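You operate a simulated robot arm through the tools that you are given. There is no shell and no other tool.

You run a simulated robot arm. Do the job below in one go: nothing can be reset, and whatever is moved stays where it is left.

TASK
Crank on the missing wraps by the label, then lay the film end.
Fine: brake off to crank, on again after; hands off the turntable while it turns; wiper arm in and back again. Where these are worked on the way, their far stop is far enough and under half their travel is too little: wiper arm.

It is judged by the outcome, as a careful person would: the job done as asked, and still so three seconds after it is handed in. It fails if anything else is knocked over, pushed out of place, dropped, spilled or broken.

THE ROBOT
A 7-joint arm with a fingered hand, fixed in place. Base frame: the origin is on the floor under the middle of its stand, x ahead of it, y to its left, z up; the work surface is at about z = 0.62. Lengths are in m, angles in rad, forces in N, time in s.
With the tool pointing down near the work surface it reaches from about 0.32 to 0.72 m from the base axis. Its first joint turns from -2.897 to 2.897 rad. Payload 4 kg.
Tool frame: the origin (TCP) lies between the finger pads and is the grasp point; the fingertips stand 0.026 m ahead of it; z points along the fingers, y is the line along which they close. The gripper opens to 0.148 m; its body begins 0.073 m behind the TCP. The gripper is a hand of 3 fingers: y runs from the thumb to the fingers, the wrist lies at [0, 0, -0.239] in the tool frame, and closing takes about 1.5 s.
Orientation is that of the tool frame in the base frame, as a unit quaternion [x, y, z, w]. With the fingers straight down and closing along the base's y, the tool's x points along the base's -x, its y along +y and its z along -z.

THE INTERFACE
- The arm moves only by the tool send_rows. Its argument "plan" is a list of rows, each a list of 7 numbers: the shift along the base's x, y, z in units of 300 mm (1.0 is 300 mm), then the turn, a rotation vector about the base's x, y, z in units of 90 degrees (1.0 is 90 degrees), then the gripper command, from -1 (shut) to 1 (fully open), values between in proportion. In form: [[tx, ty, tz, ax, ay, az, hand], ...]. A call has 1 to 20 rows; each row is the pose to reach, as a shift and turn from the pose commanded when the call began. A call with a number of a shift or a turn outside -1 to 1 is refused whole. Rows are played at 5 a second. More than 0.05 m and 0.15 rad between two rows, or a gripper value outside its range, and nothing of the call is played. Where a pose cannot be reached the arm comes as near as it can. A force on the tool above 50 N (or 10 N above the force at the start of the call, whichever is more), or a blocked arm, ends the call early, and 0.2 s more pass. Each finger travels about 0.072 m/s and halts on what it meets, pressing with about 25 N; the grip force reading is that of the motor and also rises with nothing between the fingers. The clock runs only during rows and for 0.2 s after the last one: add rows that repeat a pose to give the fingers time. The reply holds the time, the measured pose of the TCP, the force on the tool along the base axes, the opening and the grip force, in the units named above and with some noise, with the torque about the TCP (base axes, N m) and any sound that the robot's microphone picked up.
- Cameras (640 x 400 px; columns grow to the right, rows downward): "scene" is fixed at [0.3989, -0.5022, 1.4448]; the picture's right is [0.01, 1.00, 0.00], its down [0.99, -0.01, -0.15] and it looks along [-0.15, 0.00, -0.99] (base axes); focal length 290 px, centre (320, 200). "wrist" rides on the gripper at [0.068, -0.039, -0.09] in the tool frame; the picture's right is [0.50, 0.87, 0.00], its down [-0.66, 0.38, -0.65] and it looks along [-0.57, 0.33, 0.76] (tool axes); focal length 222 px, centre (320, 200). There is no depth. A picture from a camera that has moved, and an enlarged one, comes with that camera's place and axes in the base frame and with its lens.
- capture(camera): a new picture of that camera. The clock stands still meanwhile.
- slide_trunk(by): slides the trunk up (or, below 0, down) by that many m; the arm rides with it, the base frame stays. It gives what a move gives, with no picture.
- grasp_type(shape): the hand has 3 fingers and takes this shape, open, in about a second: jaw (thumb against the fingers, like two jaws); tri (thumb and two fingers); tip (a fingertip pinch); poke (one finger out to press); point (the index stretched); flat (the hand flat); cup (the hand cupped); fist (a fist). The gripper value then closes the fingers along that shape, each until it touches; the sizes above hold for jaw. It gives what a move gives, with no picture.
- enlarge(camera, box): a new picture of the part [left, top, right, bottom] of that camera's present view, enlarged. The clock stands still meanwhile.
- hand_in(): hands the job in; it is judged then, once.

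Places have to be worked out from the pictures, the camera data and where the tool is seen. Open the gripper and draw the arm clear of the work before you hand the job in, unless the task says otherwise.

The tools are called after "Call:" as a command line: name --pt "numbers of a row" for each row, then --argument value for the rest, lists and objects as JSON in quotes. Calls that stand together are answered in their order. send_rows: Moves the arm, as the interface text tells. Its arguments: {"type":"object","properties":{"plan":{"type":"array","items":{"type":"array","items":{"type":"number"}}}},"required":["plan"]} The other tools are called the same way: slide_trunk (by) moves the trunk up or down; grasp_type (shape) gives the hand a shape; capture (camera) takes a picture; enlarge (camera, box) takes an enlarged picture of a part of a camera's view; hand_in () hands the job in.

At the start:

```text
clock: 0.0
tool_pos: [0.1671, -0.4362, 0.9943]
tcp_rot: [-0.001, 1.0, 0.0, 0.0]
wrist_force: [-0.2, 0.3, -0.1]
moment: [-0.01, 0.0, 0.0]
gripper_width: 0.148
grasp_force: 0.1
shape: jaw
trunk travel left (down, up): [-0.425, 0.165]
```

scene: 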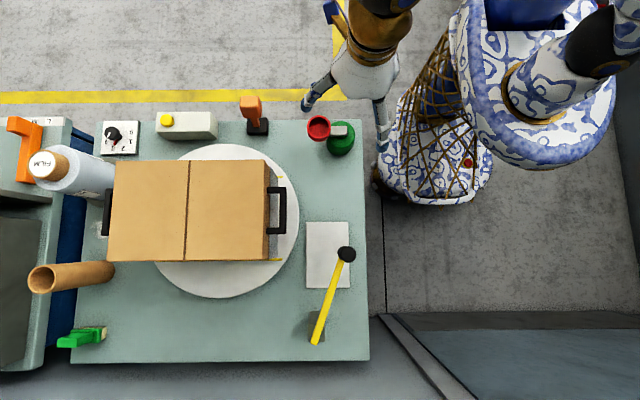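
wrist: 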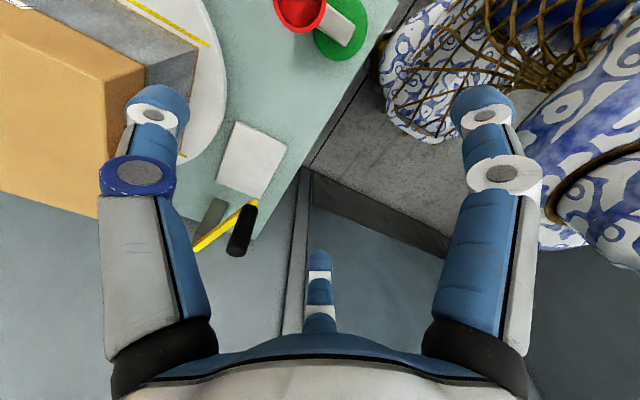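

I start by looking closely at the bench, to find the label, the brake, the crank, the wiper arm and the film end.

Call:
enlarge --camera "scene" --box '[0, 90, 160, 190]'

Call:
enlarge --camera "scene" --box '[140, 80, 380, 230]'

Call:
enlarge --camera "scene" --box '[240, 200, 400, 300]'

Call:
enlarge --camera "scene" --box '[0, 240, 160, 370]'

```text
4.00 times, centred on (80, 140) of scene
camera zoom: at [0.3989, -0.5022, 1.4448], right [0.01, 1.0, 0.0], down [0.99, -0.01, -0.15], along [-0.15, 0.0, -0.99], focal length 1160 px, centre (1280, 440)
```

zoom: 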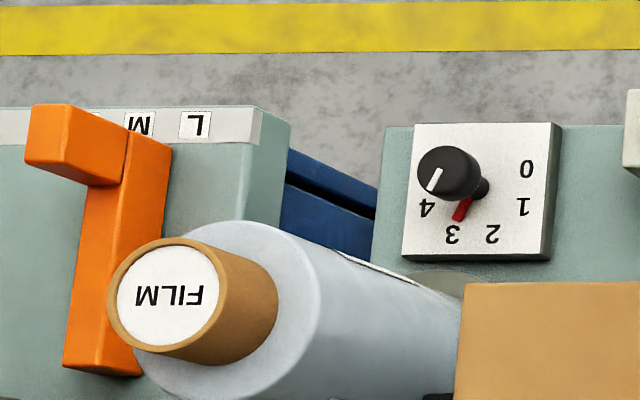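

```text
2.67 times, centred on (260, 155) of scene
camera zoom: at [0.3989, -0.5022, 1.4448], right [0.01, 1.0, 0.0], down [0.99, -0.01, -0.15], along [-0.15, 0.0, -0.99], focal length 774 px, centre (480, 320)
```

zoom: 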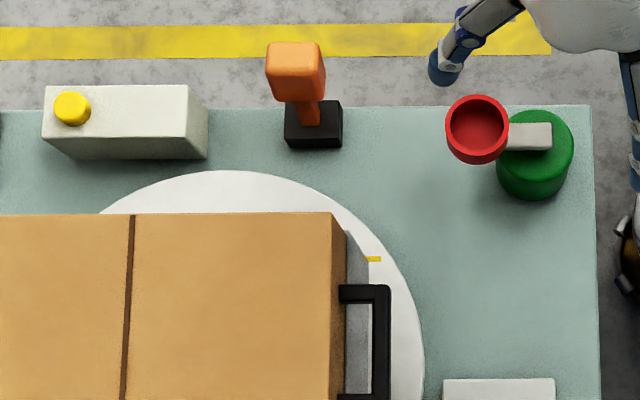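

```text
4.00 times, centred on (320, 250) of scene
camera zoom: at [0.3989, -0.5022, 1.4448], right [0.01, 1.0, 0.0], down [0.99, -0.01, -0.15], along [-0.15, 0.0, -0.99], focal length 1160 px, centre (320, 0)
```

zoom: 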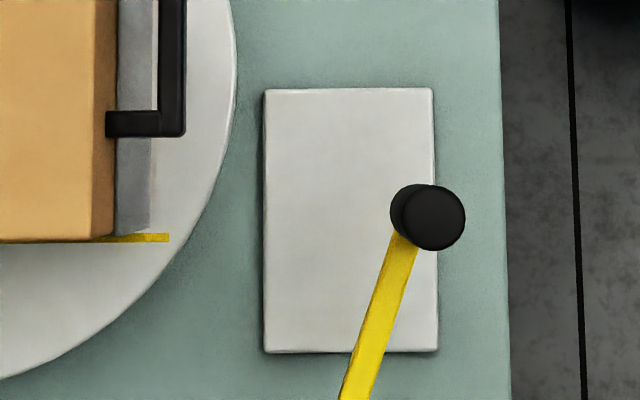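

```text
3.08 times, centred on (80, 305) of scene
camera zoom: at [0.3989, -0.5022, 1.4448], right [0.01, 1.0, 0.0], down [0.99, -0.01, -0.15], along [-0.15, 0.0, -0.99], focal length 892 px, centre (1058, -123)
```

zoom: 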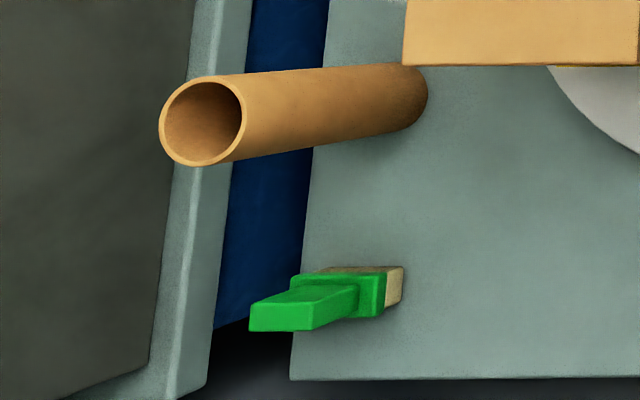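

The scene shows a turntable with a film-wrapped carton, an orange lever on a black base (possibly the brake), a green hub with a red knob (possibly the crank), a 0–4 dial, and a yellow arm with a black knob (probably the wiper arm). I can't see the label yet. I turn the hand in place, high up, so the wrist camera looks toward the turntable.

Call:
send_rows --pt "0 0 0 0 0 -0.09 1" --pt "0 0 0 0 0 -0.18 1" --pt "0 0 0 0 0 -0.27 1" --pt "0 0 0 0 0 -0.36 1" --pt "0 0 0 0 0 -0.45 1" --pt "0 0 0 0 0 -0.54 1" --pt "0 0 0 0 0 -0.63 1" --pt "0 0 0 0 0 -0.72 1" --pt "0 0 0 0 0 -0.81 1" --pt "0 0 0 0 0 -0.9 1" --pt "0 0 0 0 0 -1.0 1" --pt "0 0 0 0 0 -1.0 1"

Call:
capture --camera "wrist"

Call:
capture --camera "scene"

```text
refused: row 11 steps farther than a row can; nothing moved
```

```text
taken
camera wrist: at [0.1, -0.4748, 1.0845], right [-0.5, 0.87, 0.0], down [0.66, 0.38, 0.65], along [0.57, 0.33, -0.76], focal length 222 px, centre (320, 200)
```

wrist: 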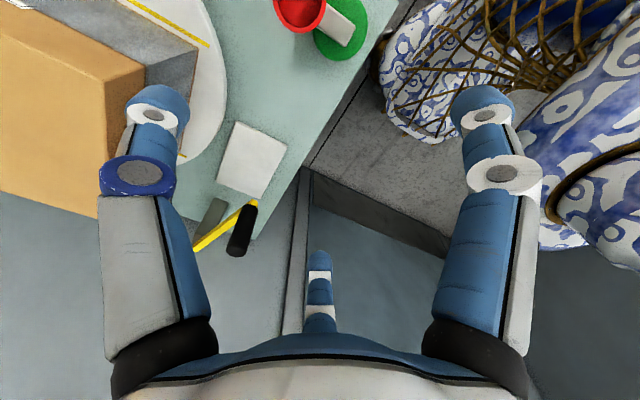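

```text
taken
```

scene: 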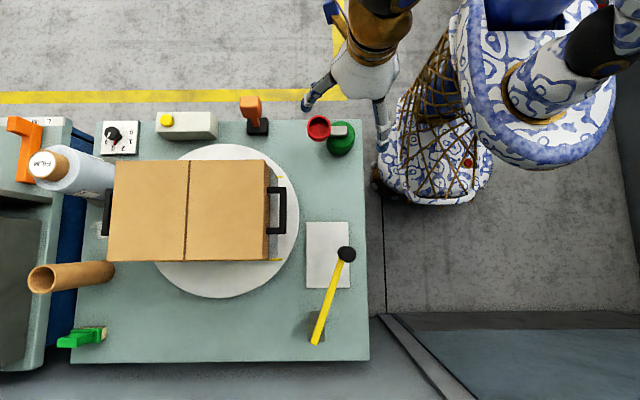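

The last step was slightly too large, so I repeat the turn with steps inside the limit.

Call:
send_rows --pt "0 0 0 0 0 -0.09 1" --pt "0 0 0 0 0 -0.18 1" --pt "0 0 0 0 0 -0.27 1" --pt "0 0 0 0 0 -0.36 1" --pt "0 0 0 0 0 -0.45 1" --pt "0 0 0 0 0 -0.54 1" --pt "0 0 0 0 0 -0.63 1" --pt "0 0 0 0 0 -0.72 1" --pt "0 0 0 0 0 -0.81 1" --pt "0 0 0 0 0 -0.9 1" --pt "0 0 0 0 0 -0.99 1" --pt "0 0 0 0 0 -1.0 1"

Call:
capture --camera "wrist"

Call:
capture --camera "scene"

```text
clock: 2.6
tool_pos: [0.1685, -0.4362, 0.9941]
tcp_rot: [0.708, 0.707, 0.0, -0.001]
wrist_force: [-0.4, 0.2, 0.8]
moment: [0.02, -0.05, 0.0]
gripper_width: 0.1482
grasp_force: 0.1
shape: jaw
trunk travel left (down, up): [-0.425, 0.165]
```

```text
taken
camera wrist: at [0.129, -0.3681, 1.0843], right [0.87, 0.5, 0.0], down [0.38, -0.66, 0.65], along [0.33, -0.57, -0.76], focal length 222 px, centre (320, 200)
```

wrist: 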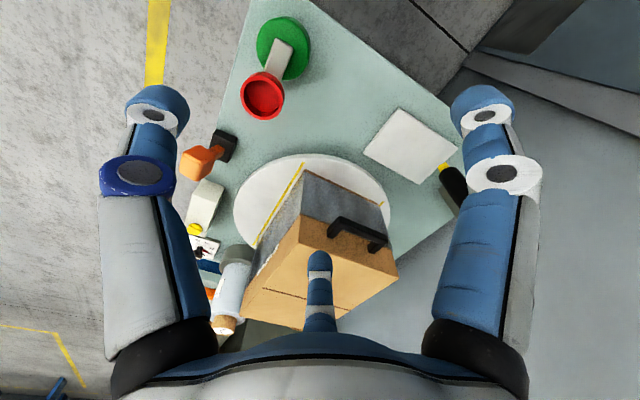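

```text
taken
```

scene: 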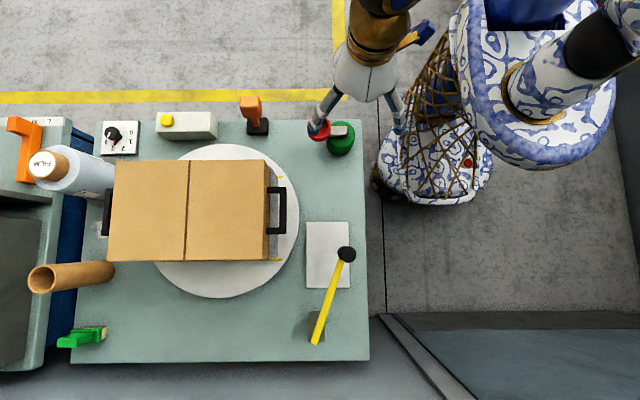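

The wrist camera now sees the turntable; the hand's fingers cover part of it. I enlarge the parts with the carton's sides and the bench items.

Call:
enlarge --camera "wrist" --box '[170, 130, 410, 330]'

Call:
enlarge --camera "wrist" --box '[340, 60, 480, 200]'

Call:
enlarge --camera "wrist" --box '[170, 0, 330, 140]'

```text
2.00 times, centred on (290, 230) of wrist
camera zoom: at [0.129, -0.3681, 1.0843], right [0.87, 0.5, 0.0], down [0.38, -0.66, 0.65], along [0.33, -0.57, -0.76], focal length 444 px, centre (380, 140)
```

zoom: 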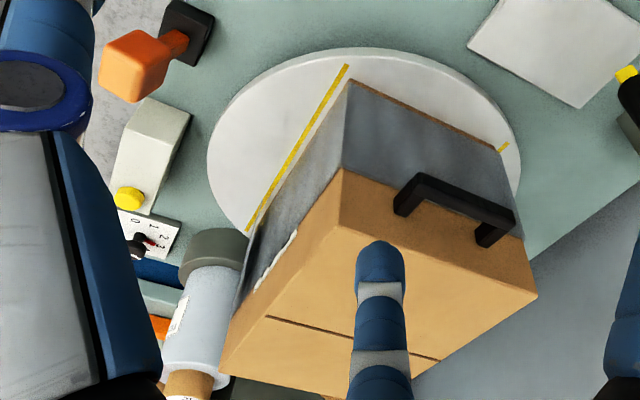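

```text
2.86 times, centred on (410, 130) of wrist
camera zoom: at [0.129, -0.3681, 1.0843], right [0.87, 0.5, 0.0], down [0.38, -0.66, 0.65], along [0.33, -0.57, -0.76], focal length 635 px, centre (63, 400)
```

zoom: 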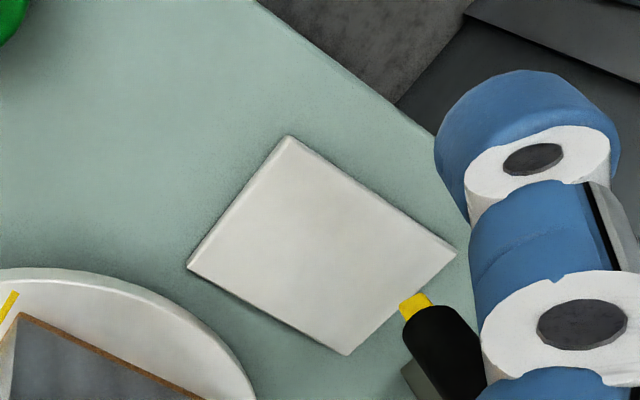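

```text
2.86 times, centred on (250, 70) of wrist
camera zoom: at [0.129, -0.3681, 1.0843], right [0.87, 0.5, 0.0], down [0.38, -0.66, 0.65], along [0.33, -0.57, -0.76], focal length 635 px, centre (520, 571)
```

zoom: 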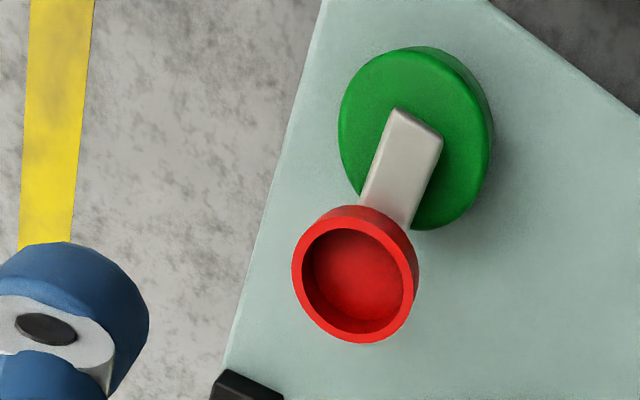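

The carton's top and +y side carry no label that I can read; there is something white on its -x side and on the roll's side. I move the hand to the near (-x) side and turn the camera to look at those.

Call:
send_rows --pt "-0.11 -0.07 -0.02 0 0 0.07 1" --pt "-0.22 -0.14 -0.05 0 0 0.14 1" --pt "-0.33 -0.21 -0.08 0 0 0.21 1" --pt "-0.44 -0.28 -0.11 0 0 0.28 1" --pt "-0.55 -0.35 -0.14 0 0 0.35 1" --pt "-0.66 -0.42 -0.17 0 0 0.42 1" --pt "-0.77 -0.49 -0.2 0 0 0.49 1" --pt "-0.88 -0.55 -0.23 0 0 0.55 1" --pt "-0.88 -0.55 -0.23 0 0 0.55 1"

Call:
capture --camera "wrist"

Call:
capture --camera "scene"

```text
clock: 4.6
tool_pos: [-0.096, -0.6031, 0.9286]
tcp_rot: [0.345, 0.938, 0.0, 0.0]
wrist_force: [0.2, 0.4, -0.3]
moment: [0.01, 0.0, -0.02]
gripper_width: 0.1479
grasp_force: 0.1
shape: jaw
trunk travel left (down, up): [-0.425, 0.165]
```

```text
taken
camera wrist: at [-0.1735, -0.5868, 1.017], right [0.18, 0.98, 0.0], down [0.74, -0.14, 0.65], along [0.64, -0.12, -0.76], focal length 222 px, centre (320, 200)
```

wrist: 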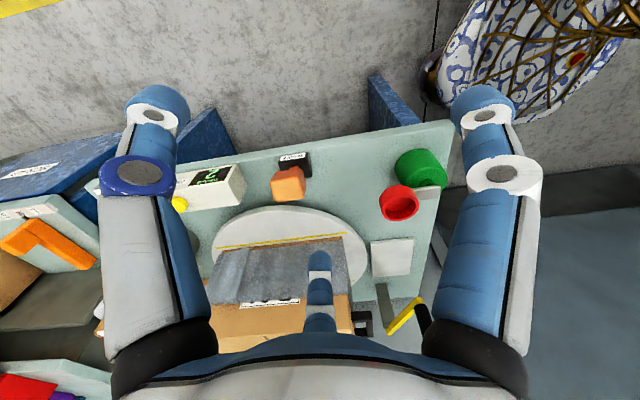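

```text
taken
```

scene: 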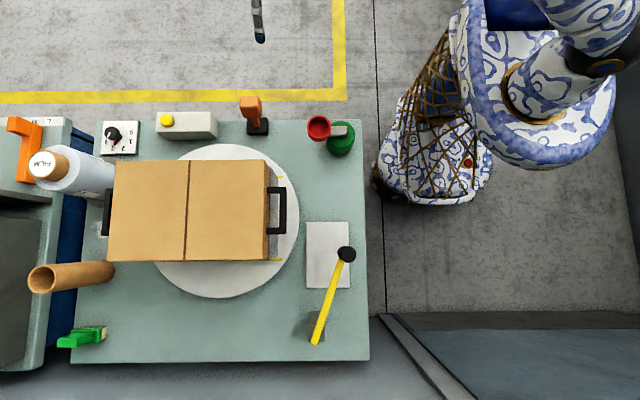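

The wrist view shows a label on the carton's -x side, a display on the box with the yellow button, and a tag on the orange lever's base. I enlarge each of them.

Call:
enlarge --camera "wrist" --box '[200, 280, 320, 350]'

Call:
enlarge --camera "wrist" --box '[160, 140, 320, 230]'

Call:
enlarge --camera "wrist" --box '[340, 120, 460, 340]'

Call:
enlarge --camera "wrist" --box '[200, 200, 380, 360]'

```text
5.33 times, centred on (260, 315) of wrist
camera zoom: at [-0.1735, -0.5868, 1.017], right [0.18, 0.98, 0.0], down [0.74, -0.14, 0.65], along [0.64, -0.12, -0.76], focal length 1185 px, centre (640, -413)
```

zoom: 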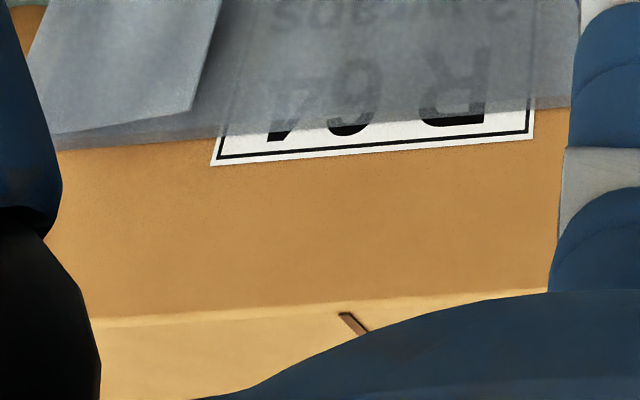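

```text
4.00 times, centred on (240, 185) of wrist
camera zoom: at [-0.1735, -0.5868, 1.017], right [0.18, 0.98, 0.0], down [0.74, -0.14, 0.65], along [0.64, -0.12, -0.76], focal length 888 px, centre (640, 260)
```

zoom: 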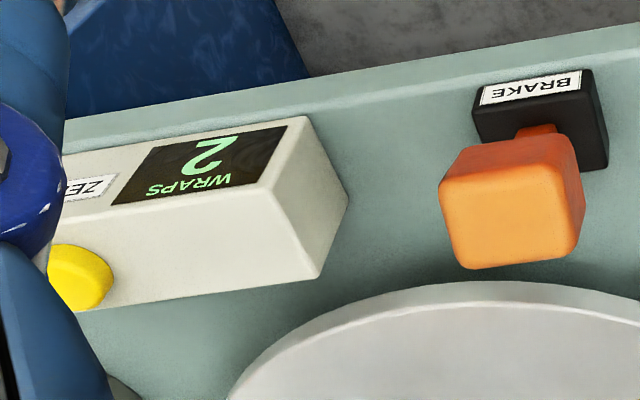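

```text
1.82 times, centred on (400, 230) of wrist
camera zoom: at [-0.1735, -0.5868, 1.017], right [0.18, 0.98, 0.0], down [0.74, -0.14, 0.65], along [0.64, -0.12, -0.76], focal length 404 px, centre (174, 146)
```

zoom: 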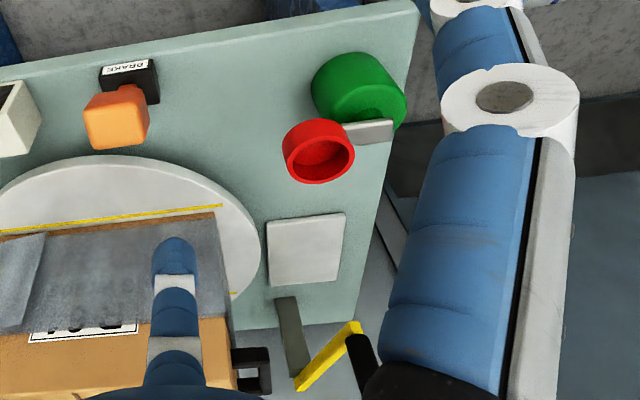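

```text
2.50 times, centred on (290, 280) of wrist
camera zoom: at [-0.1735, -0.5868, 1.017], right [0.18, 0.98, 0.0], down [0.74, -0.14, 0.65], along [0.64, -0.12, -0.76], focal length 555 px, centre (395, 0)
```

zoom: 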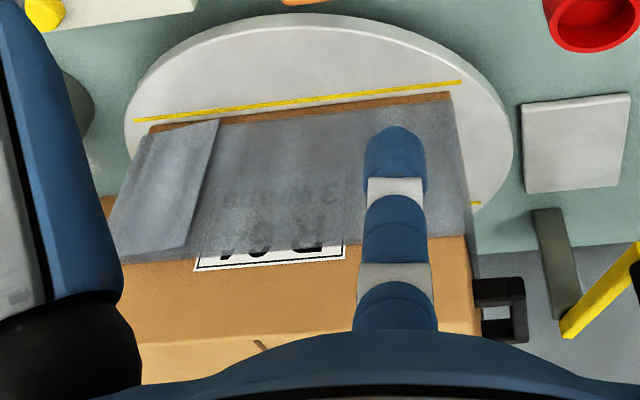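

The counter reads 2 wraps and the orange lever is tagged BRAKE. The carton label is partly under film, so I lower and tilt the hand to read it face-on.

Call:
send_rows --pt "0 -0.05 -0.07 -0.01 -0.06 0 1" --pt "0 -0.1 -0.14 -0.02 -0.12 0 1" --pt "0 -0.12 -0.2 -0.03 -0.18 0 1" --pt "0 -0.12 -0.26 -0.04 -0.24 0 1" --pt "0 -0.12 -0.3 -0.05 -0.3 0 1" --pt "0 -0.12 -0.3 -0.05 -0.3 0 1"

Call:
capture --camera "wrist"

```text
clock: 6.0
tool_pos: [-0.0929, -0.6243, 0.8378]
tcp_rot: [0.336, 0.912, 0.044, 0.233]
wrist_force: [0.4, -0.5, 0.2]
moment: [0.01, 0.01, -0.01]
gripper_width: 0.1477
grasp_force: 0.0
shape: jaw
out of reach, approached as far as the arm can: row 2, 3, 4, 5, 6
trunk travel left (down, up): [-0.425, 0.165]
```

```text
taken
camera wrist: at [-0.2007, -0.6035, 0.8809], right [0.18, 0.98, 0.01], down [0.36, -0.07, 0.93], along [0.91, -0.16, -0.37], focal length 222 px, centre (320, 200)
```

wrist: 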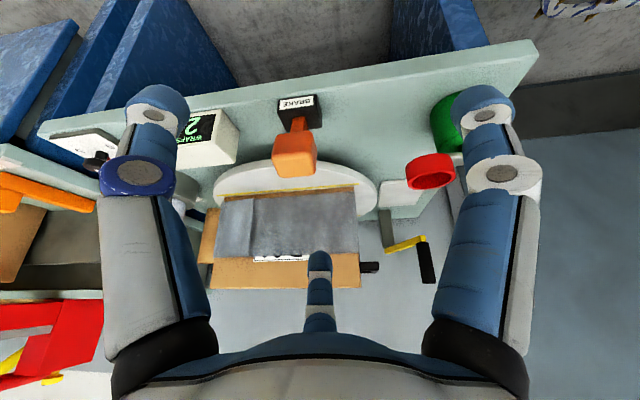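

Call:
enlarge --camera "wrist" --box '[236, 222, 324, 277]'

Call:
enlarge --camera "wrist" --box '[170, 90, 330, 190]'

Call:
enlarge --camera "wrist" --box '[360, 140, 460, 300]'

```text
7.27 times, centred on (280, 250) of wrist
camera zoom: at [-0.2007, -0.6035, 0.8809], right [0.18, 0.98, 0.01], down [0.36, -0.07, 0.93], along [0.91, -0.16, -0.37], focal length 1615 px, centre (611, -160)
```

zoom: 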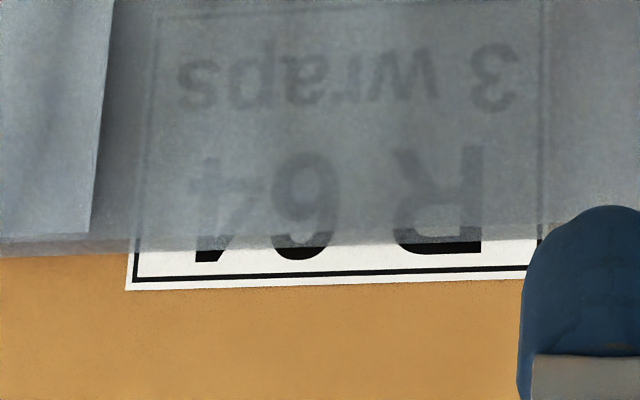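

```text
4.00 times, centred on (250, 140) of wrist
camera zoom: at [-0.2007, -0.6035, 0.8809], right [0.18, 0.98, 0.01], down [0.36, -0.07, 0.93], along [0.91, -0.16, -0.37], focal length 888 px, centre (600, 440)
```

zoom: 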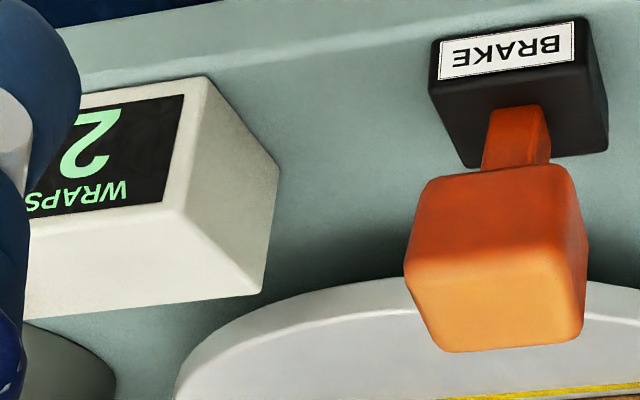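

```text
2.50 times, centred on (410, 220) of wrist
camera zoom: at [-0.2007, -0.6035, 0.8809], right [0.18, 0.98, 0.01], down [0.36, -0.07, 0.93], along [0.91, -0.16, -0.37], focal length 555 px, centre (95, 150)
```

zoom: 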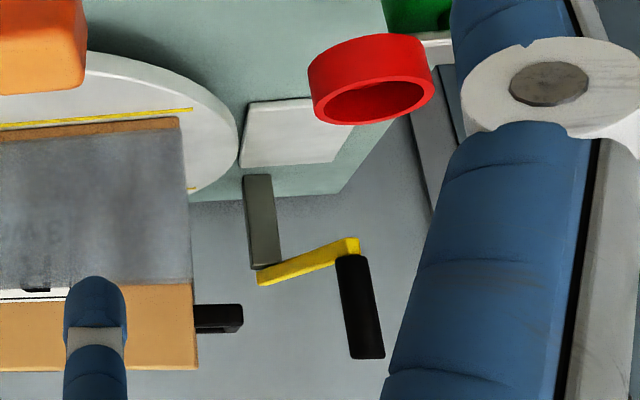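

The label says 3 wraps and the counter shows 2, so one more full turn is missing. I lift and level the hand and go over to the right side, to see the crank and the yellow post-mounted arm from another angle.

Call:
send_rows --pt "0 0.02 0.1 0.01 0.06 0 1" --pt "0.05 0.06 0.2 0.02 0.12 0 1" --pt "0.15 0.12 0.28 0.03 0.18 0 1" --pt "0.27 0.18 0.34 0.04 0.24 0 1" --pt "0.4 0.25 0.4 0.05 0.3 0 1" --pt "0.52 0.33 0.44 0.05 0.3 0 1" --pt "0.64 0.41 0.44 0.05 0.3 0 1" --pt "0.64 0.41 0.44 0.05 0.3 0 1"

Call:
capture --camera "wrist"

```text
clock: 7.8
tool_pos: [0.1067, -0.6105, 0.9985]
tcp_rot: [0.346, 0.938, 0.001, -0.001]
wrist_force: [0.1, -0.8, -0.6]
moment: [0.0, 0.0, -0.04]
gripper_width: 0.1479
grasp_force: 0.1
shape: jaw
out of reach, approached as far as the arm can: row 1, 2, 3, 4, 5, 6, 7, 8
trunk travel left (down, up): [-0.425, 0.165]
```

```text
taken
camera wrist: at [0.0301, -0.596, 1.089], right [0.18, 0.98, 0.0], down [0.74, -0.14, 0.65], along [0.64, -0.12, -0.76], focal length 222 px, centre (320, 200)
```

wrist: 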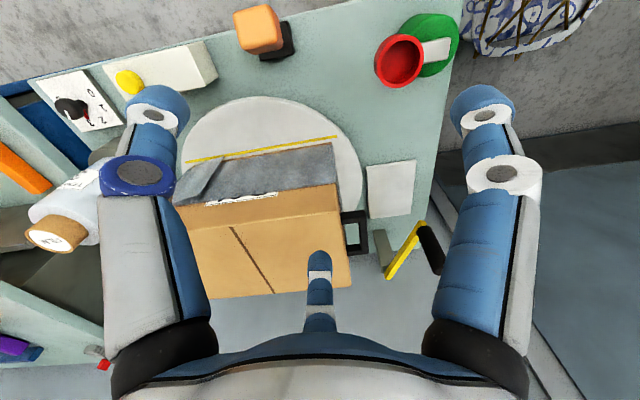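

The arm stopped short of the commanded pose, probably in an awkward joint configuration. I try a small move back toward +y to see if it recovers.

Call:
send_rows --pt "0 0.05 0 0 0 -0.05 1" --pt "0.05 0.1 0 0 0 -0.1 1" --pt "0.1 0.15 0 0 0 -0.15 1" --pt "0.15 0.2 0 0 0 -0.2 1" --pt "0.15 0.2 0 0 0 -0.2 1"

Call:
capture --camera "scene"

```text
clock: 9.0
tool_pos: [0.1564, -0.5981, 1.0165]
tcp_rot: [0.488, 0.873, -0.001, 0.0]
wrist_force: [0.0, 0.5, -0.4]
moment: [0.01, 0.02, 0.06]
gripper_width: 0.1478
grasp_force: 0.0
shape: jaw
out of reach, approached as far as the arm can: row 1, 2, 3, 4, 5
trunk travel left (down, up): [-0.425, 0.165]
```

```text
taken
```

scene: 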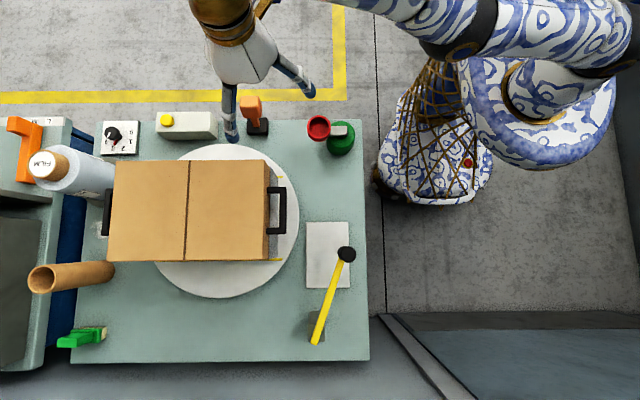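

The scene shows the elbow swung out sideways. I bring the commanded pose back to where the hand is and retrace toward the earlier well-reached pose.

Call:
send_rows --pt "0.02 -0.15 0.05 0 0 0 1" --pt "0.04 -0.3 0.1 0 0 0 1" --pt "0.05 -0.45 0.15 0 0 0 1" --pt "0.05 -0.5 0.17 0 0 0 1" --pt "0.05 -0.5 0.17 0 0 0 1"

```text
clock: 10.2
tool_pos: [0.1566, -0.5987, 1.0202]
tcp_rot: [0.488, 0.873, 0.0, 0.0]
wrist_force: [0.3, 0.4, 0.6]
moment: [0.0, -0.01, 0.03]
gripper_width: 0.1479
grasp_force: 0.0
shape: jaw
out of reach, approached as far as the arm can: row 1, 2, 3, 4, 5
trunk travel left (down, up): [-0.425, 0.165]
```

Call:
send_rows --pt "-0.1 0 0 0 0 0.025 1" --pt "-0.2 0 -0.02 0 0 0.05 1" --pt "-0.3 0 -0.06 0 0 0.075 1" --pt "-0.4 0 -0.1 0 0 0.1 1" --pt "-0.5 0 -0.15 0 0 0.125 1" --pt "-0.6 0 -0.2 0 0 0.15 1" --pt "-0.7 0 -0.25 0 0 0.175 1" --pt "-0.8 0 -0.3 0 0 0.2 1" --pt "-0.8 0 -0.3 0 0 0.2 1"

Call:
capture --camera "scene"

```text
clock: 12.2
tool_pos: [-0.0819, -0.618, 0.9357]
tcp_rot: [0.346, 0.938, 0.0, -0.001]
wrist_force: [-1.2, 0.6, -0.6]
moment: [-0.01, -0.05, -0.01]
gripper_width: 0.1479
grasp_force: 0.0
shape: jaw
out of reach, approached as far as the arm can: row 2, 3, 4, 5, 6, 7, 8, 9
trunk travel left (down, up): [-0.425, 0.165]
```

```text
taken
```

scene: 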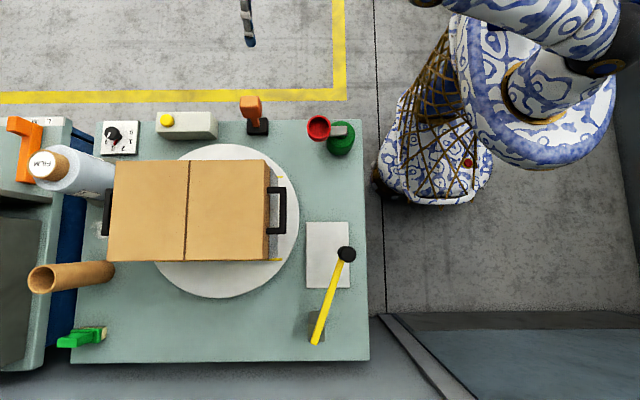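

The hand keeps staying about 0.62 m from the base axis. I test a radial inward move combined with an upward move and a yaw back toward the starting orientation.

Call:
send_rows --pt "0 0.1 0.05 0 0 0.08 1" --pt "0 0.2 0.1 0 0 0.16 1" --pt "0 0.3 0.15 0 0 0.24 1" --pt "0 0.4 0.2 0 0 0.32 1" --pt "0 0.4 0.2 0 0 0.4 1" --pt "0 0.4 0.2 0 0 0.48 1" --pt "0 0.4 0.2 0 0 0.48 1"

Call:
capture --camera "scene"

```text
clock: 13.8
tool_pos: [0.0503, -0.6039, 1.012]
tcp_rot: [0.063, 0.998, 0.007, 0.001]
wrist_force: [-0.2, 0.3, 0.1]
moment: [-0.02, -0.01, -0.01]
gripper_width: 0.1478
grasp_force: 0.1
shape: jaw
out of reach, approached as far as the arm can: row 1, 2, 3, 4, 5, 6, 7
trunk travel left (down, up): [-0.425, 0.165]
```

```text
taken
```

scene: 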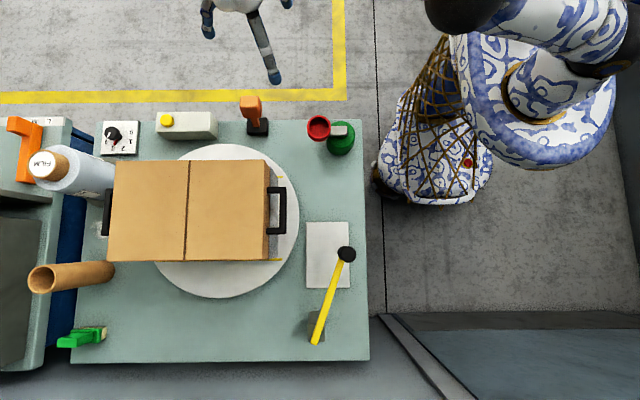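

The hand is still held off from the commanded place. I command the exact starting pose, which I know is reachable.

Call:
send_rows --pt "0.1 0.02 0 0 0 0 1" --pt "0.2 0.04 0 0 0 0 1" --pt "0.3 0.06 0 0 0 0 1" --pt "0.4 0.08 0 0 0 0 1" --pt "0.5 0.1 0 0 0 0 1" --pt "0.6 0.12 0 0 0 0 1" --pt "0.7 0.14 0 0 0 0 1" --pt "0.84 0.16 0.02 0 0 0 1" --pt "0.84 0.16 0.02 0 0 0 1" --pt "0.84 0.16 0.02 0 0 0 1"

Call:
capture --camera "scene"

```text
clock: 16.0
tool_pos: [0.3013, -0.5513, 1.0223]
tcp_rot: [0.063, 0.998, 0.007, 0.001]
wrist_force: [0.6, -0.2, 0.0]
moment: [-0.01, -0.02, 0.01]
gripper_width: 0.1479
grasp_force: 0.1
shape: jaw
out of reach, approached as far as the arm can: row 2, 3, 4, 8, 9, 10
trunk travel left (down, up): [-0.425, 0.165]
```

```text
taken
```

scene: 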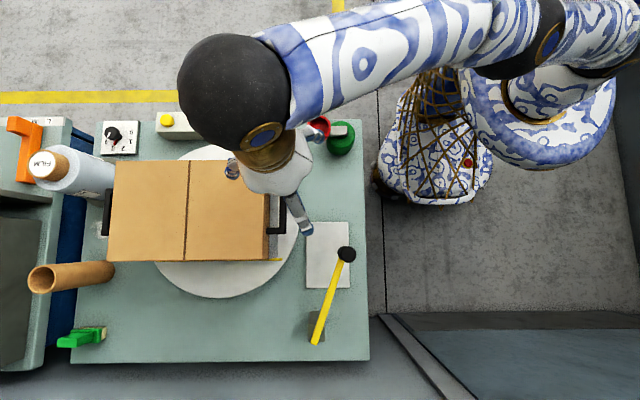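

The arm is stretched out straight here, so I was at the edge of its reach at this height. I now pull the hand straight inward toward the base and see if the elbow folds.

Call:
send_rows --pt "-0.05 0.09 0 0 0 0 1" --pt "-0.1 0.18 0 0 0 0 1" --pt "-0.15 0.27 0 0 0 0 1" --pt "-0.2 0.36 0 0 0 0 1" --pt "-0.2 0.36 0 0 0 0 1"

```text
clock: 17.2
tool_pos: [0.2391, -0.4436, 1.0223]
tcp_rot: [0.062, 0.998, 0.007, 0.001]
wrist_force: [0.0, -0.7, 0.7]
moment: [-0.06, 0.0, 0.02]
gripper_width: 0.1478
grasp_force: 0.1
shape: jaw
trunk travel left (down, up): [-0.425, 0.165]
```

The arm moves freely again. I go toward the bench's right edge and turn the camera to look at the crank and the yellow arm.

Call:
send_rows --pt "0.0 0.05 0 0 0 -0.085 1" --pt "0.0 0.1 0 0 0 -0.17 1" --pt "0.0 0.15 0 0 0 -0.255 1" --pt "0.0 0.2 0 0 0 -0.34 1" --pt "0.03 0.25 0 0 0 -0.425 1" --pt "0.06 0.3 0 0 0 -0.51 1" --pt "0.09 0.35 0 0 0 -0.595 1" --pt "0.12 0.37 0 0 0 -0.68 1" --pt "0.12 0.37 -0.05 0 0 -0.755 1" --pt "0.12 0.37 -0.1 0 0 -0.755 1"

Call:
capture --camera "wrist"

Call:
capture --camera "scene"

```text
clock: 19.4
tool_pos: [0.2769, -0.3342, 0.9947]
tcp_rot: [0.61, 0.792, 0.005, 0.005]
wrist_force: [-0.6, -0.2, -0.4]
moment: [-0.05, 0.0, -0.02]
gripper_width: 0.1479
grasp_force: 0.0
shape: jaw
trunk travel left (down, up): [-0.425, 0.165]
```

```text
taken
camera wrist: at [0.2205, -0.277, 1.0829], right [0.71, 0.7, 0.01], down [0.52, -0.54, 0.66], along [0.47, -0.46, -0.75], focal length 222 px, centre (320, 200)
```

wrist: 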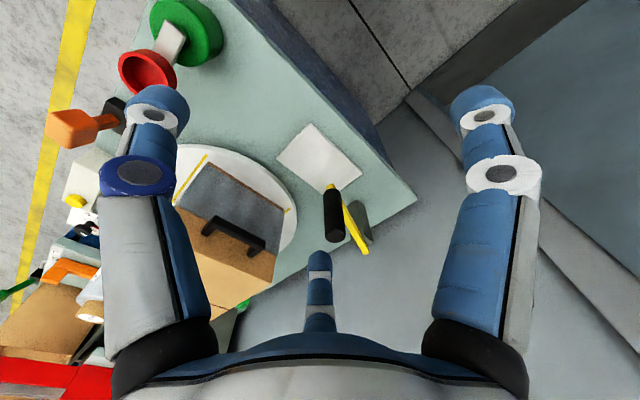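

```text
taken
```

scene: 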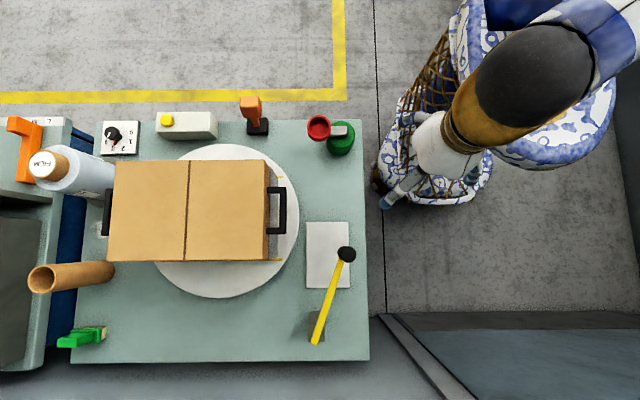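

Call:
enlarge --camera "wrist" --box '[270, 110, 400, 260]'

Call:
enlarge --camera "wrist" --box '[40, 0, 240, 150]'

Call:
enlarge --camera "wrist" --box '[165, 130, 325, 320]'

```text
2.67 times, centred on (335, 185) of wrist
camera zoom: at [0.2205, -0.277, 1.0829], right [0.71, 0.7, 0.01], down [0.52, -0.54, 0.66], along [0.47, -0.46, -0.75], focal length 592 px, centre (280, 240)
```

zoom: 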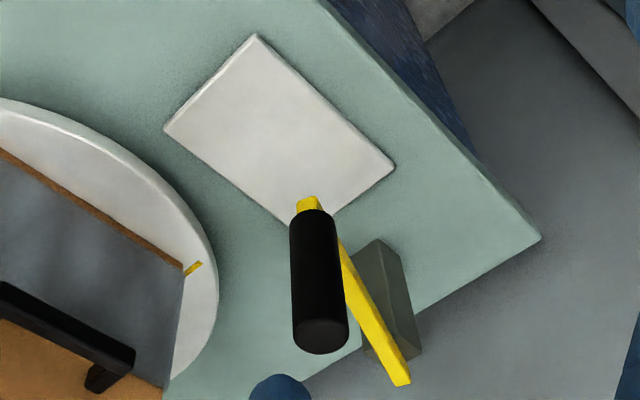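

```text
2.67 times, centred on (140, 75) of wrist
camera zoom: at [0.2205, -0.277, 1.0829], right [0.71, 0.7, 0.01], down [0.52, -0.54, 0.66], along [0.47, -0.46, -0.75], focal length 592 px, centre (800, 533)
```

zoom: 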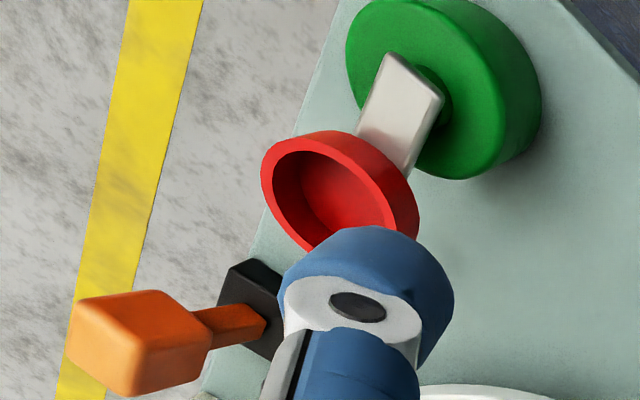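

```text
2.11 times, centred on (245, 225) of wrist
camera zoom: at [0.2205, -0.277, 1.0829], right [0.71, 0.7, 0.01], down [0.52, -0.54, 0.66], along [0.47, -0.46, -0.75], focal length 468 px, centre (478, 147)
```

zoom: 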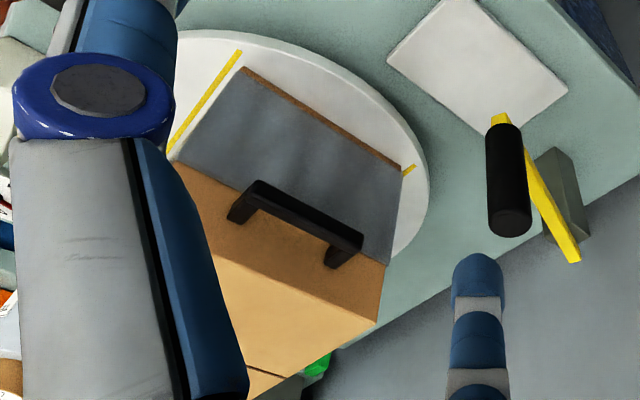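

The yellow arm pivots on a post near (0.61, -0.51) and carries an upright black grip at about (0.42, -0.445), top z≈0.87, so I take it as the wiper arm. The green hub at about (0.10, -0.44), with its red cup at (0.10, -0.503, 0.73), looks like the crank. Next I get a close side view of the brake lever.

Call:
send_rows --pt "-0.1 -0.08 0 0 0 -0.06 1" --pt "-0.2 -0.16 0 0 0 -0.12 1" --pt "-0.3 -0.24 0 0 0 -0.18 1" --pt "-0.4 -0.32 0 0 0 -0.24 1" --pt "-0.5 -0.4 -0.05 0 0 -0.3 1" --pt "-0.6 -0.48 -0.15 0 0 -0.36 1" --pt "-0.7 -0.56 -0.25 0 0 -0.42 1" --pt "-0.78 -0.64 -0.35 0 0 -0.48 1" --pt "-0.82 -0.69 -0.42 0 0 -0.5 1" --pt "-0.82 -0.69 -0.42 0 0 -0.5 1"

Call:
capture --camera "wrist"

Call:
capture --camera "scene"

```text
clock: 21.6
tool_pos: [0.0287, -0.541, 0.8673]
tcp_rot: [0.867, 0.499, 0.003, 0.006]
wrist_force: [1.1, -0.2, 0.4]
moment: [0.0, 0.0, 0.01]
gripper_width: 0.1479
grasp_force: 0.1
shape: jaw
trunk travel left (down, up): [-0.425, 0.165]
```

```text
taken
camera wrist: at [0.0289, -0.4608, 0.957], right [1.0, 0.0, 0.01], down [-0.01, -0.75, 0.66], along [0.01, -0.66, -0.75], focal length 222 px, centre (320, 200)
```

wrist: 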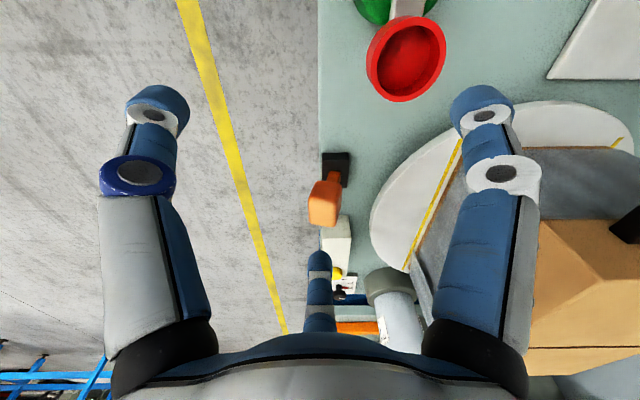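

```text
taken
```

scene: 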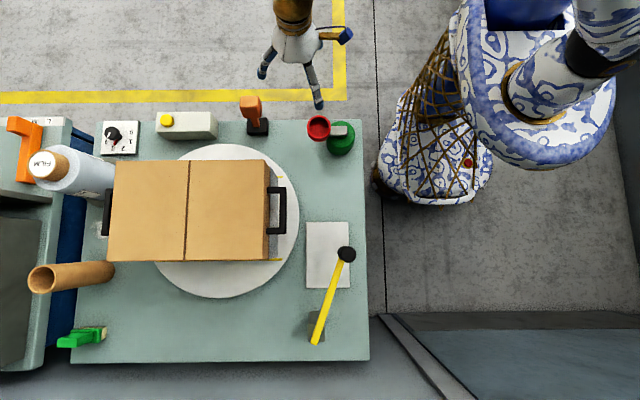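

Call:
enlarge --camera "wrist" --box '[280, 130, 380, 240]'

Call:
enlarge --camera "wrist" --box '[340, 0, 470, 120]'

Call:
enlarge --camera "wrist" --box '[310, 200, 450, 350]'

```text
3.64 times, centred on (330, 185) of wrist
camera zoom: at [0.0289, -0.4608, 0.957], right [1.0, 0.0, 0.01], down [-0.01, -0.75, 0.66], along [0.01, -0.66, -0.75], focal length 808 px, centre (284, 254)
```

zoom: 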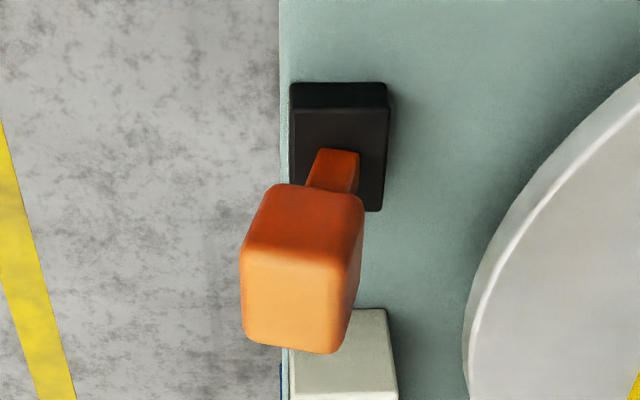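

```text
3.33 times, centred on (405, 60) of wrist
camera zoom: at [0.0289, -0.4608, 0.957], right [1.0, 0.0, 0.01], down [-0.01, -0.75, 0.66], along [0.01, -0.66, -0.75], focal length 740 px, centre (37, 667)
```

zoom: 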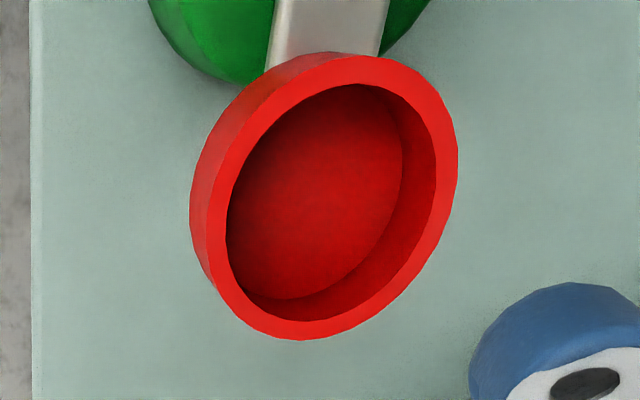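

```text
2.67 times, centred on (380, 275) of wrist
camera zoom: at [0.0289, -0.4608, 0.957], right [1.0, 0.0, 0.01], down [-0.01, -0.75, 0.66], along [0.01, -0.66, -0.75], focal length 592 px, centre (160, 0)
```

zoom: 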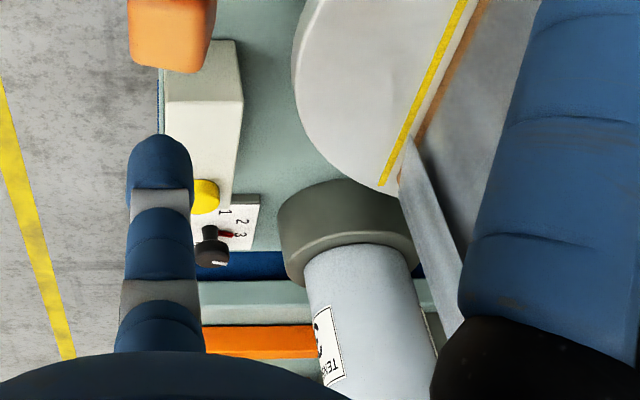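

The brake head sits at about (0.04, -0.68, 0.72), leaning toward -x over its pivot at x≈0.057, so it should throw toward +x. For pushing the lever, for the cup and for the wiper grip a single finger may do best, so I try the poke shape here in free air and look at it.

Call:
grasp_type --shape "poke"

Call:
capture --camera "wrist"

Call:
capture --camera "scene"

```text
clock: 22.5
tool_pos: [0.0284, -0.5404, 0.8669]
tcp_rot: [0.867, 0.498, 0.003, 0.006]
wrist_force: [0.7, -0.7, -0.6]
moment: [0.04, 0.0, -0.01]
gripper_width: 0.0003
grasp_force: 0.0
shape: poke
trunk travel left (down, up): [-0.425, 0.165]
```

```text
taken
camera wrist: at [0.0291, -0.4606, 0.9573], right [1.0, 0.0, 0.01], down [-0.01, -0.75, 0.66], along [0.01, -0.66, -0.75], focal length 222 px, centre (320, 200)
```

wrist: 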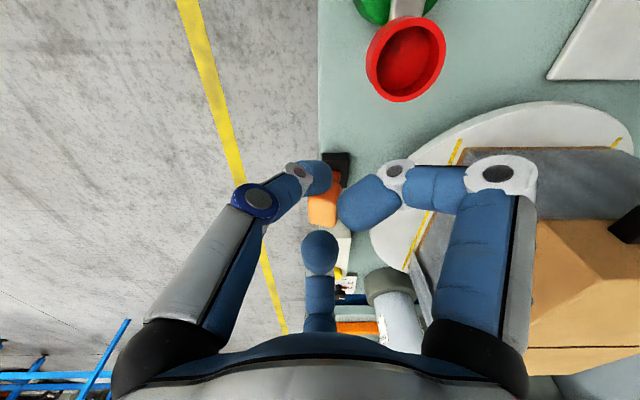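

```text
taken
```

scene: 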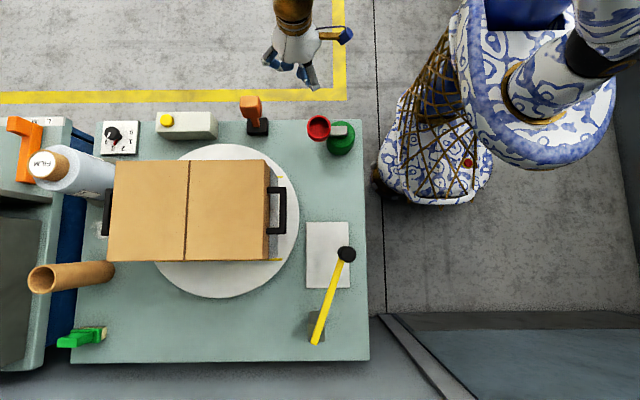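

In poke the tip sits near the tool axis but the other fingers are close beside it. I try the point shape, to compare how far one finger stands out.

Call:
grasp_type --shape "point"

Call:
capture --camera "wrist"

Call:
enlarge --camera "scene" --box '[230, 0, 390, 130]'

```text
clock: 23.4
tool_pos: [0.0295, -0.5406, 0.8683]
tcp_rot: [0.867, 0.499, 0.003, 0.006]
wrist_force: [0.0, 0.9, -0.1]
moment: [-0.01, 0.0, 0.01]
gripper_width: 0.142
grasp_force: 0.0
shape: point
trunk travel left (down, up): [-0.425, 0.165]
```

```text
taken
camera wrist: at [0.0291, -0.4606, 0.9573], right [1.0, 0.0, 0.01], down [-0.01, -0.75, 0.66], along [0.01, -0.66, -0.75], focal length 222 px, centre (320, 200)
```

wrist: 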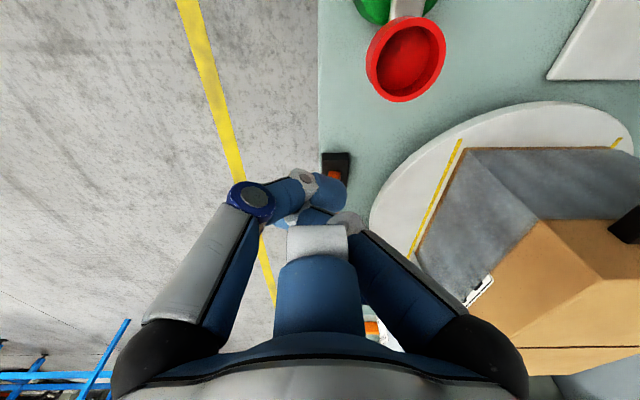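

```text
3.08 times, centred on (310, 65) of scene
camera zoom: at [0.3989, -0.5022, 1.4448], right [0.01, 1.0, 0.0], down [0.99, -0.01, -0.15], along [-0.15, 0.0, -0.99], focal length 892 px, centre (351, 615)
```

zoom: 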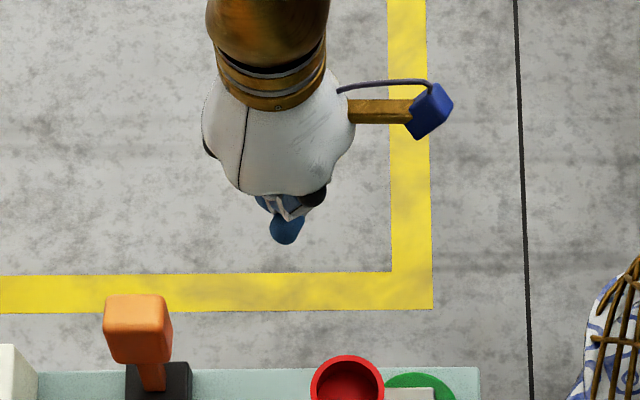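

I can't make out a clear single finger in the point shape. I go back to poke and enlarge both views, to judge how far the tip stands ahead of the other fingers.

Call:
grasp_type --shape "poke"

Call:
enlarge --camera "wrist" --box '[220, 120, 440, 300]'

Call:
enlarge --camera "scene" --box '[250, 10, 350, 90]'

```text
clock: 24.3
tool_pos: [0.0303, -0.5407, 0.8682]
tcp_rot: [0.866, 0.499, 0.003, 0.006]
wrist_force: [-0.2, -0.2, 0.1]
moment: [0.0, 0.0, 0.03]
gripper_width: 0.0
grasp_force: 0.1
shape: poke
trunk travel left (down, up): [-0.425, 0.165]
```

```text
2.22 times, centred on (330, 210) of wrist
camera zoom: at [0.0291, -0.4606, 0.9573], right [1.0, 0.0, 0.01], down [-0.01, -0.75, 0.66], along [0.01, -0.66, -0.75], focal length 494 px, centre (298, 178)
```

zoom: 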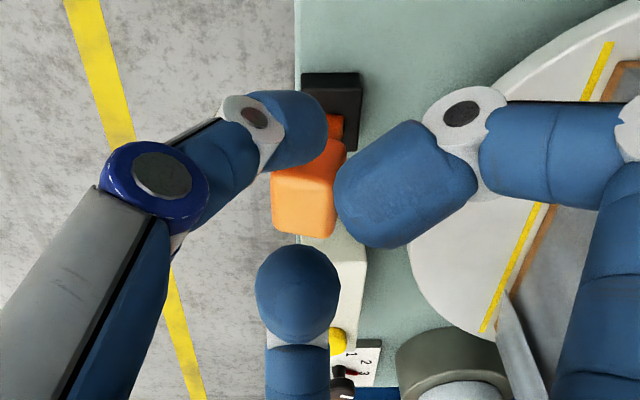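

```text
5.00 times, centred on (300, 50) of scene
camera zoom: at [0.3989, -0.5022, 1.4448], right [0.01, 1.0, 0.0], down [0.99, -0.01, -0.15], along [-0.15, 0.0, -0.99], focal length 1450 px, centre (420, 950)
```

zoom: 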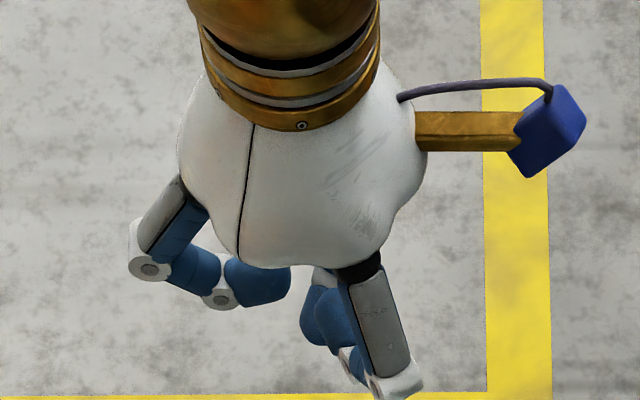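

In poke the thumb tip lies near the axis but only about 2 cm ahead of the curled fingers. I check the jaw shape shut as a compact pusher for the lever.

Call:
grasp_type --shape "jaw"

Call:
send_rows --pt "0 0 0 0 0 0 -1" --pt "0 0 0 0 0 0 -1" --pt "0 0 0 0 0 0 -1" --pt "0 0 0 0 0 0 -1" --pt "0 0 0 0 0 0 -1" --pt "0 0 0 0 0 0 -1" --pt "0 0 0 0 0 0 -1" --pt "0 0 0 0 0 0 -1"

Call:
capture --camera "wrist"

Call:
enlarge --camera "scene" --box '[250, 10, 350, 90]'

```text
clock: 25.2
tool_pos: [0.0299, -0.5404, 0.8674]
tcp_rot: [0.866, 0.5, 0.002, 0.006]
wrist_force: [-0.6, 0.7, 1.4]
moment: [0.02, 0.0, -0.03]
gripper_width: 0.1479
grasp_force: 0.1
shape: jaw
trunk travel left (down, up): [-0.425, 0.165]
```

```text
clock: 27.0
tool_pos: [0.0306, -0.5402, 0.8681]
tcp_rot: [0.866, 0.499, 0.004, 0.007]
wrist_force: [0.2, 0.1, -0.3]
moment: [0.0, -0.02, 0.04]
gripper_width: 0.0
grasp_force: 25.1
shape: jaw
trunk travel left (down, up): [-0.425, 0.165]
```

```text
taken
camera wrist: at [0.0291, -0.4606, 0.9573], right [1.0, 0.0, 0.01], down [-0.01, -0.75, 0.66], along [0.01, -0.66, -0.75], focal length 222 px, centre (320, 200)
```

wrist: 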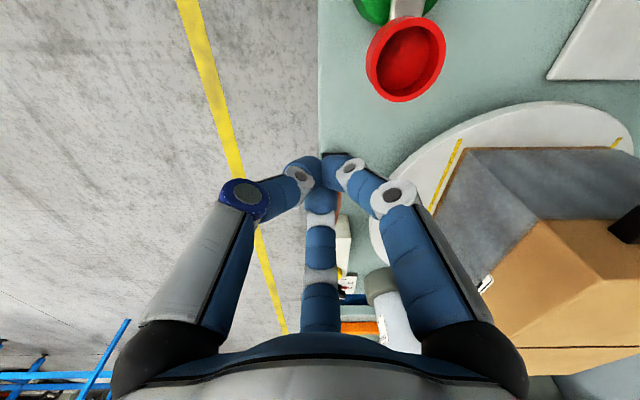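

```text
5.00 times, centred on (300, 50) of scene
camera zoom: at [0.3989, -0.5022, 1.4448], right [0.01, 1.0, 0.0], down [0.99, -0.01, -0.15], along [-0.15, 0.0, -0.99], focal length 1450 px, centre (420, 950)
```

zoom: 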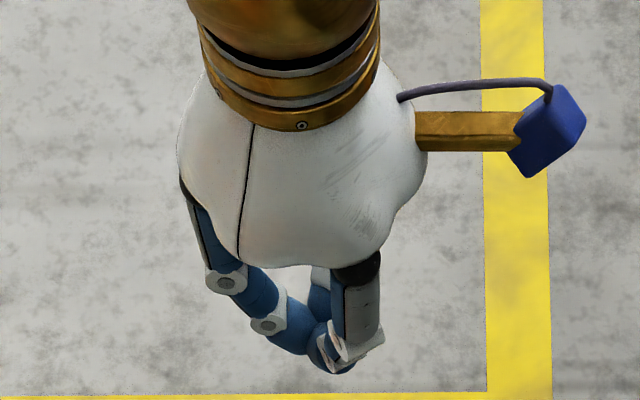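

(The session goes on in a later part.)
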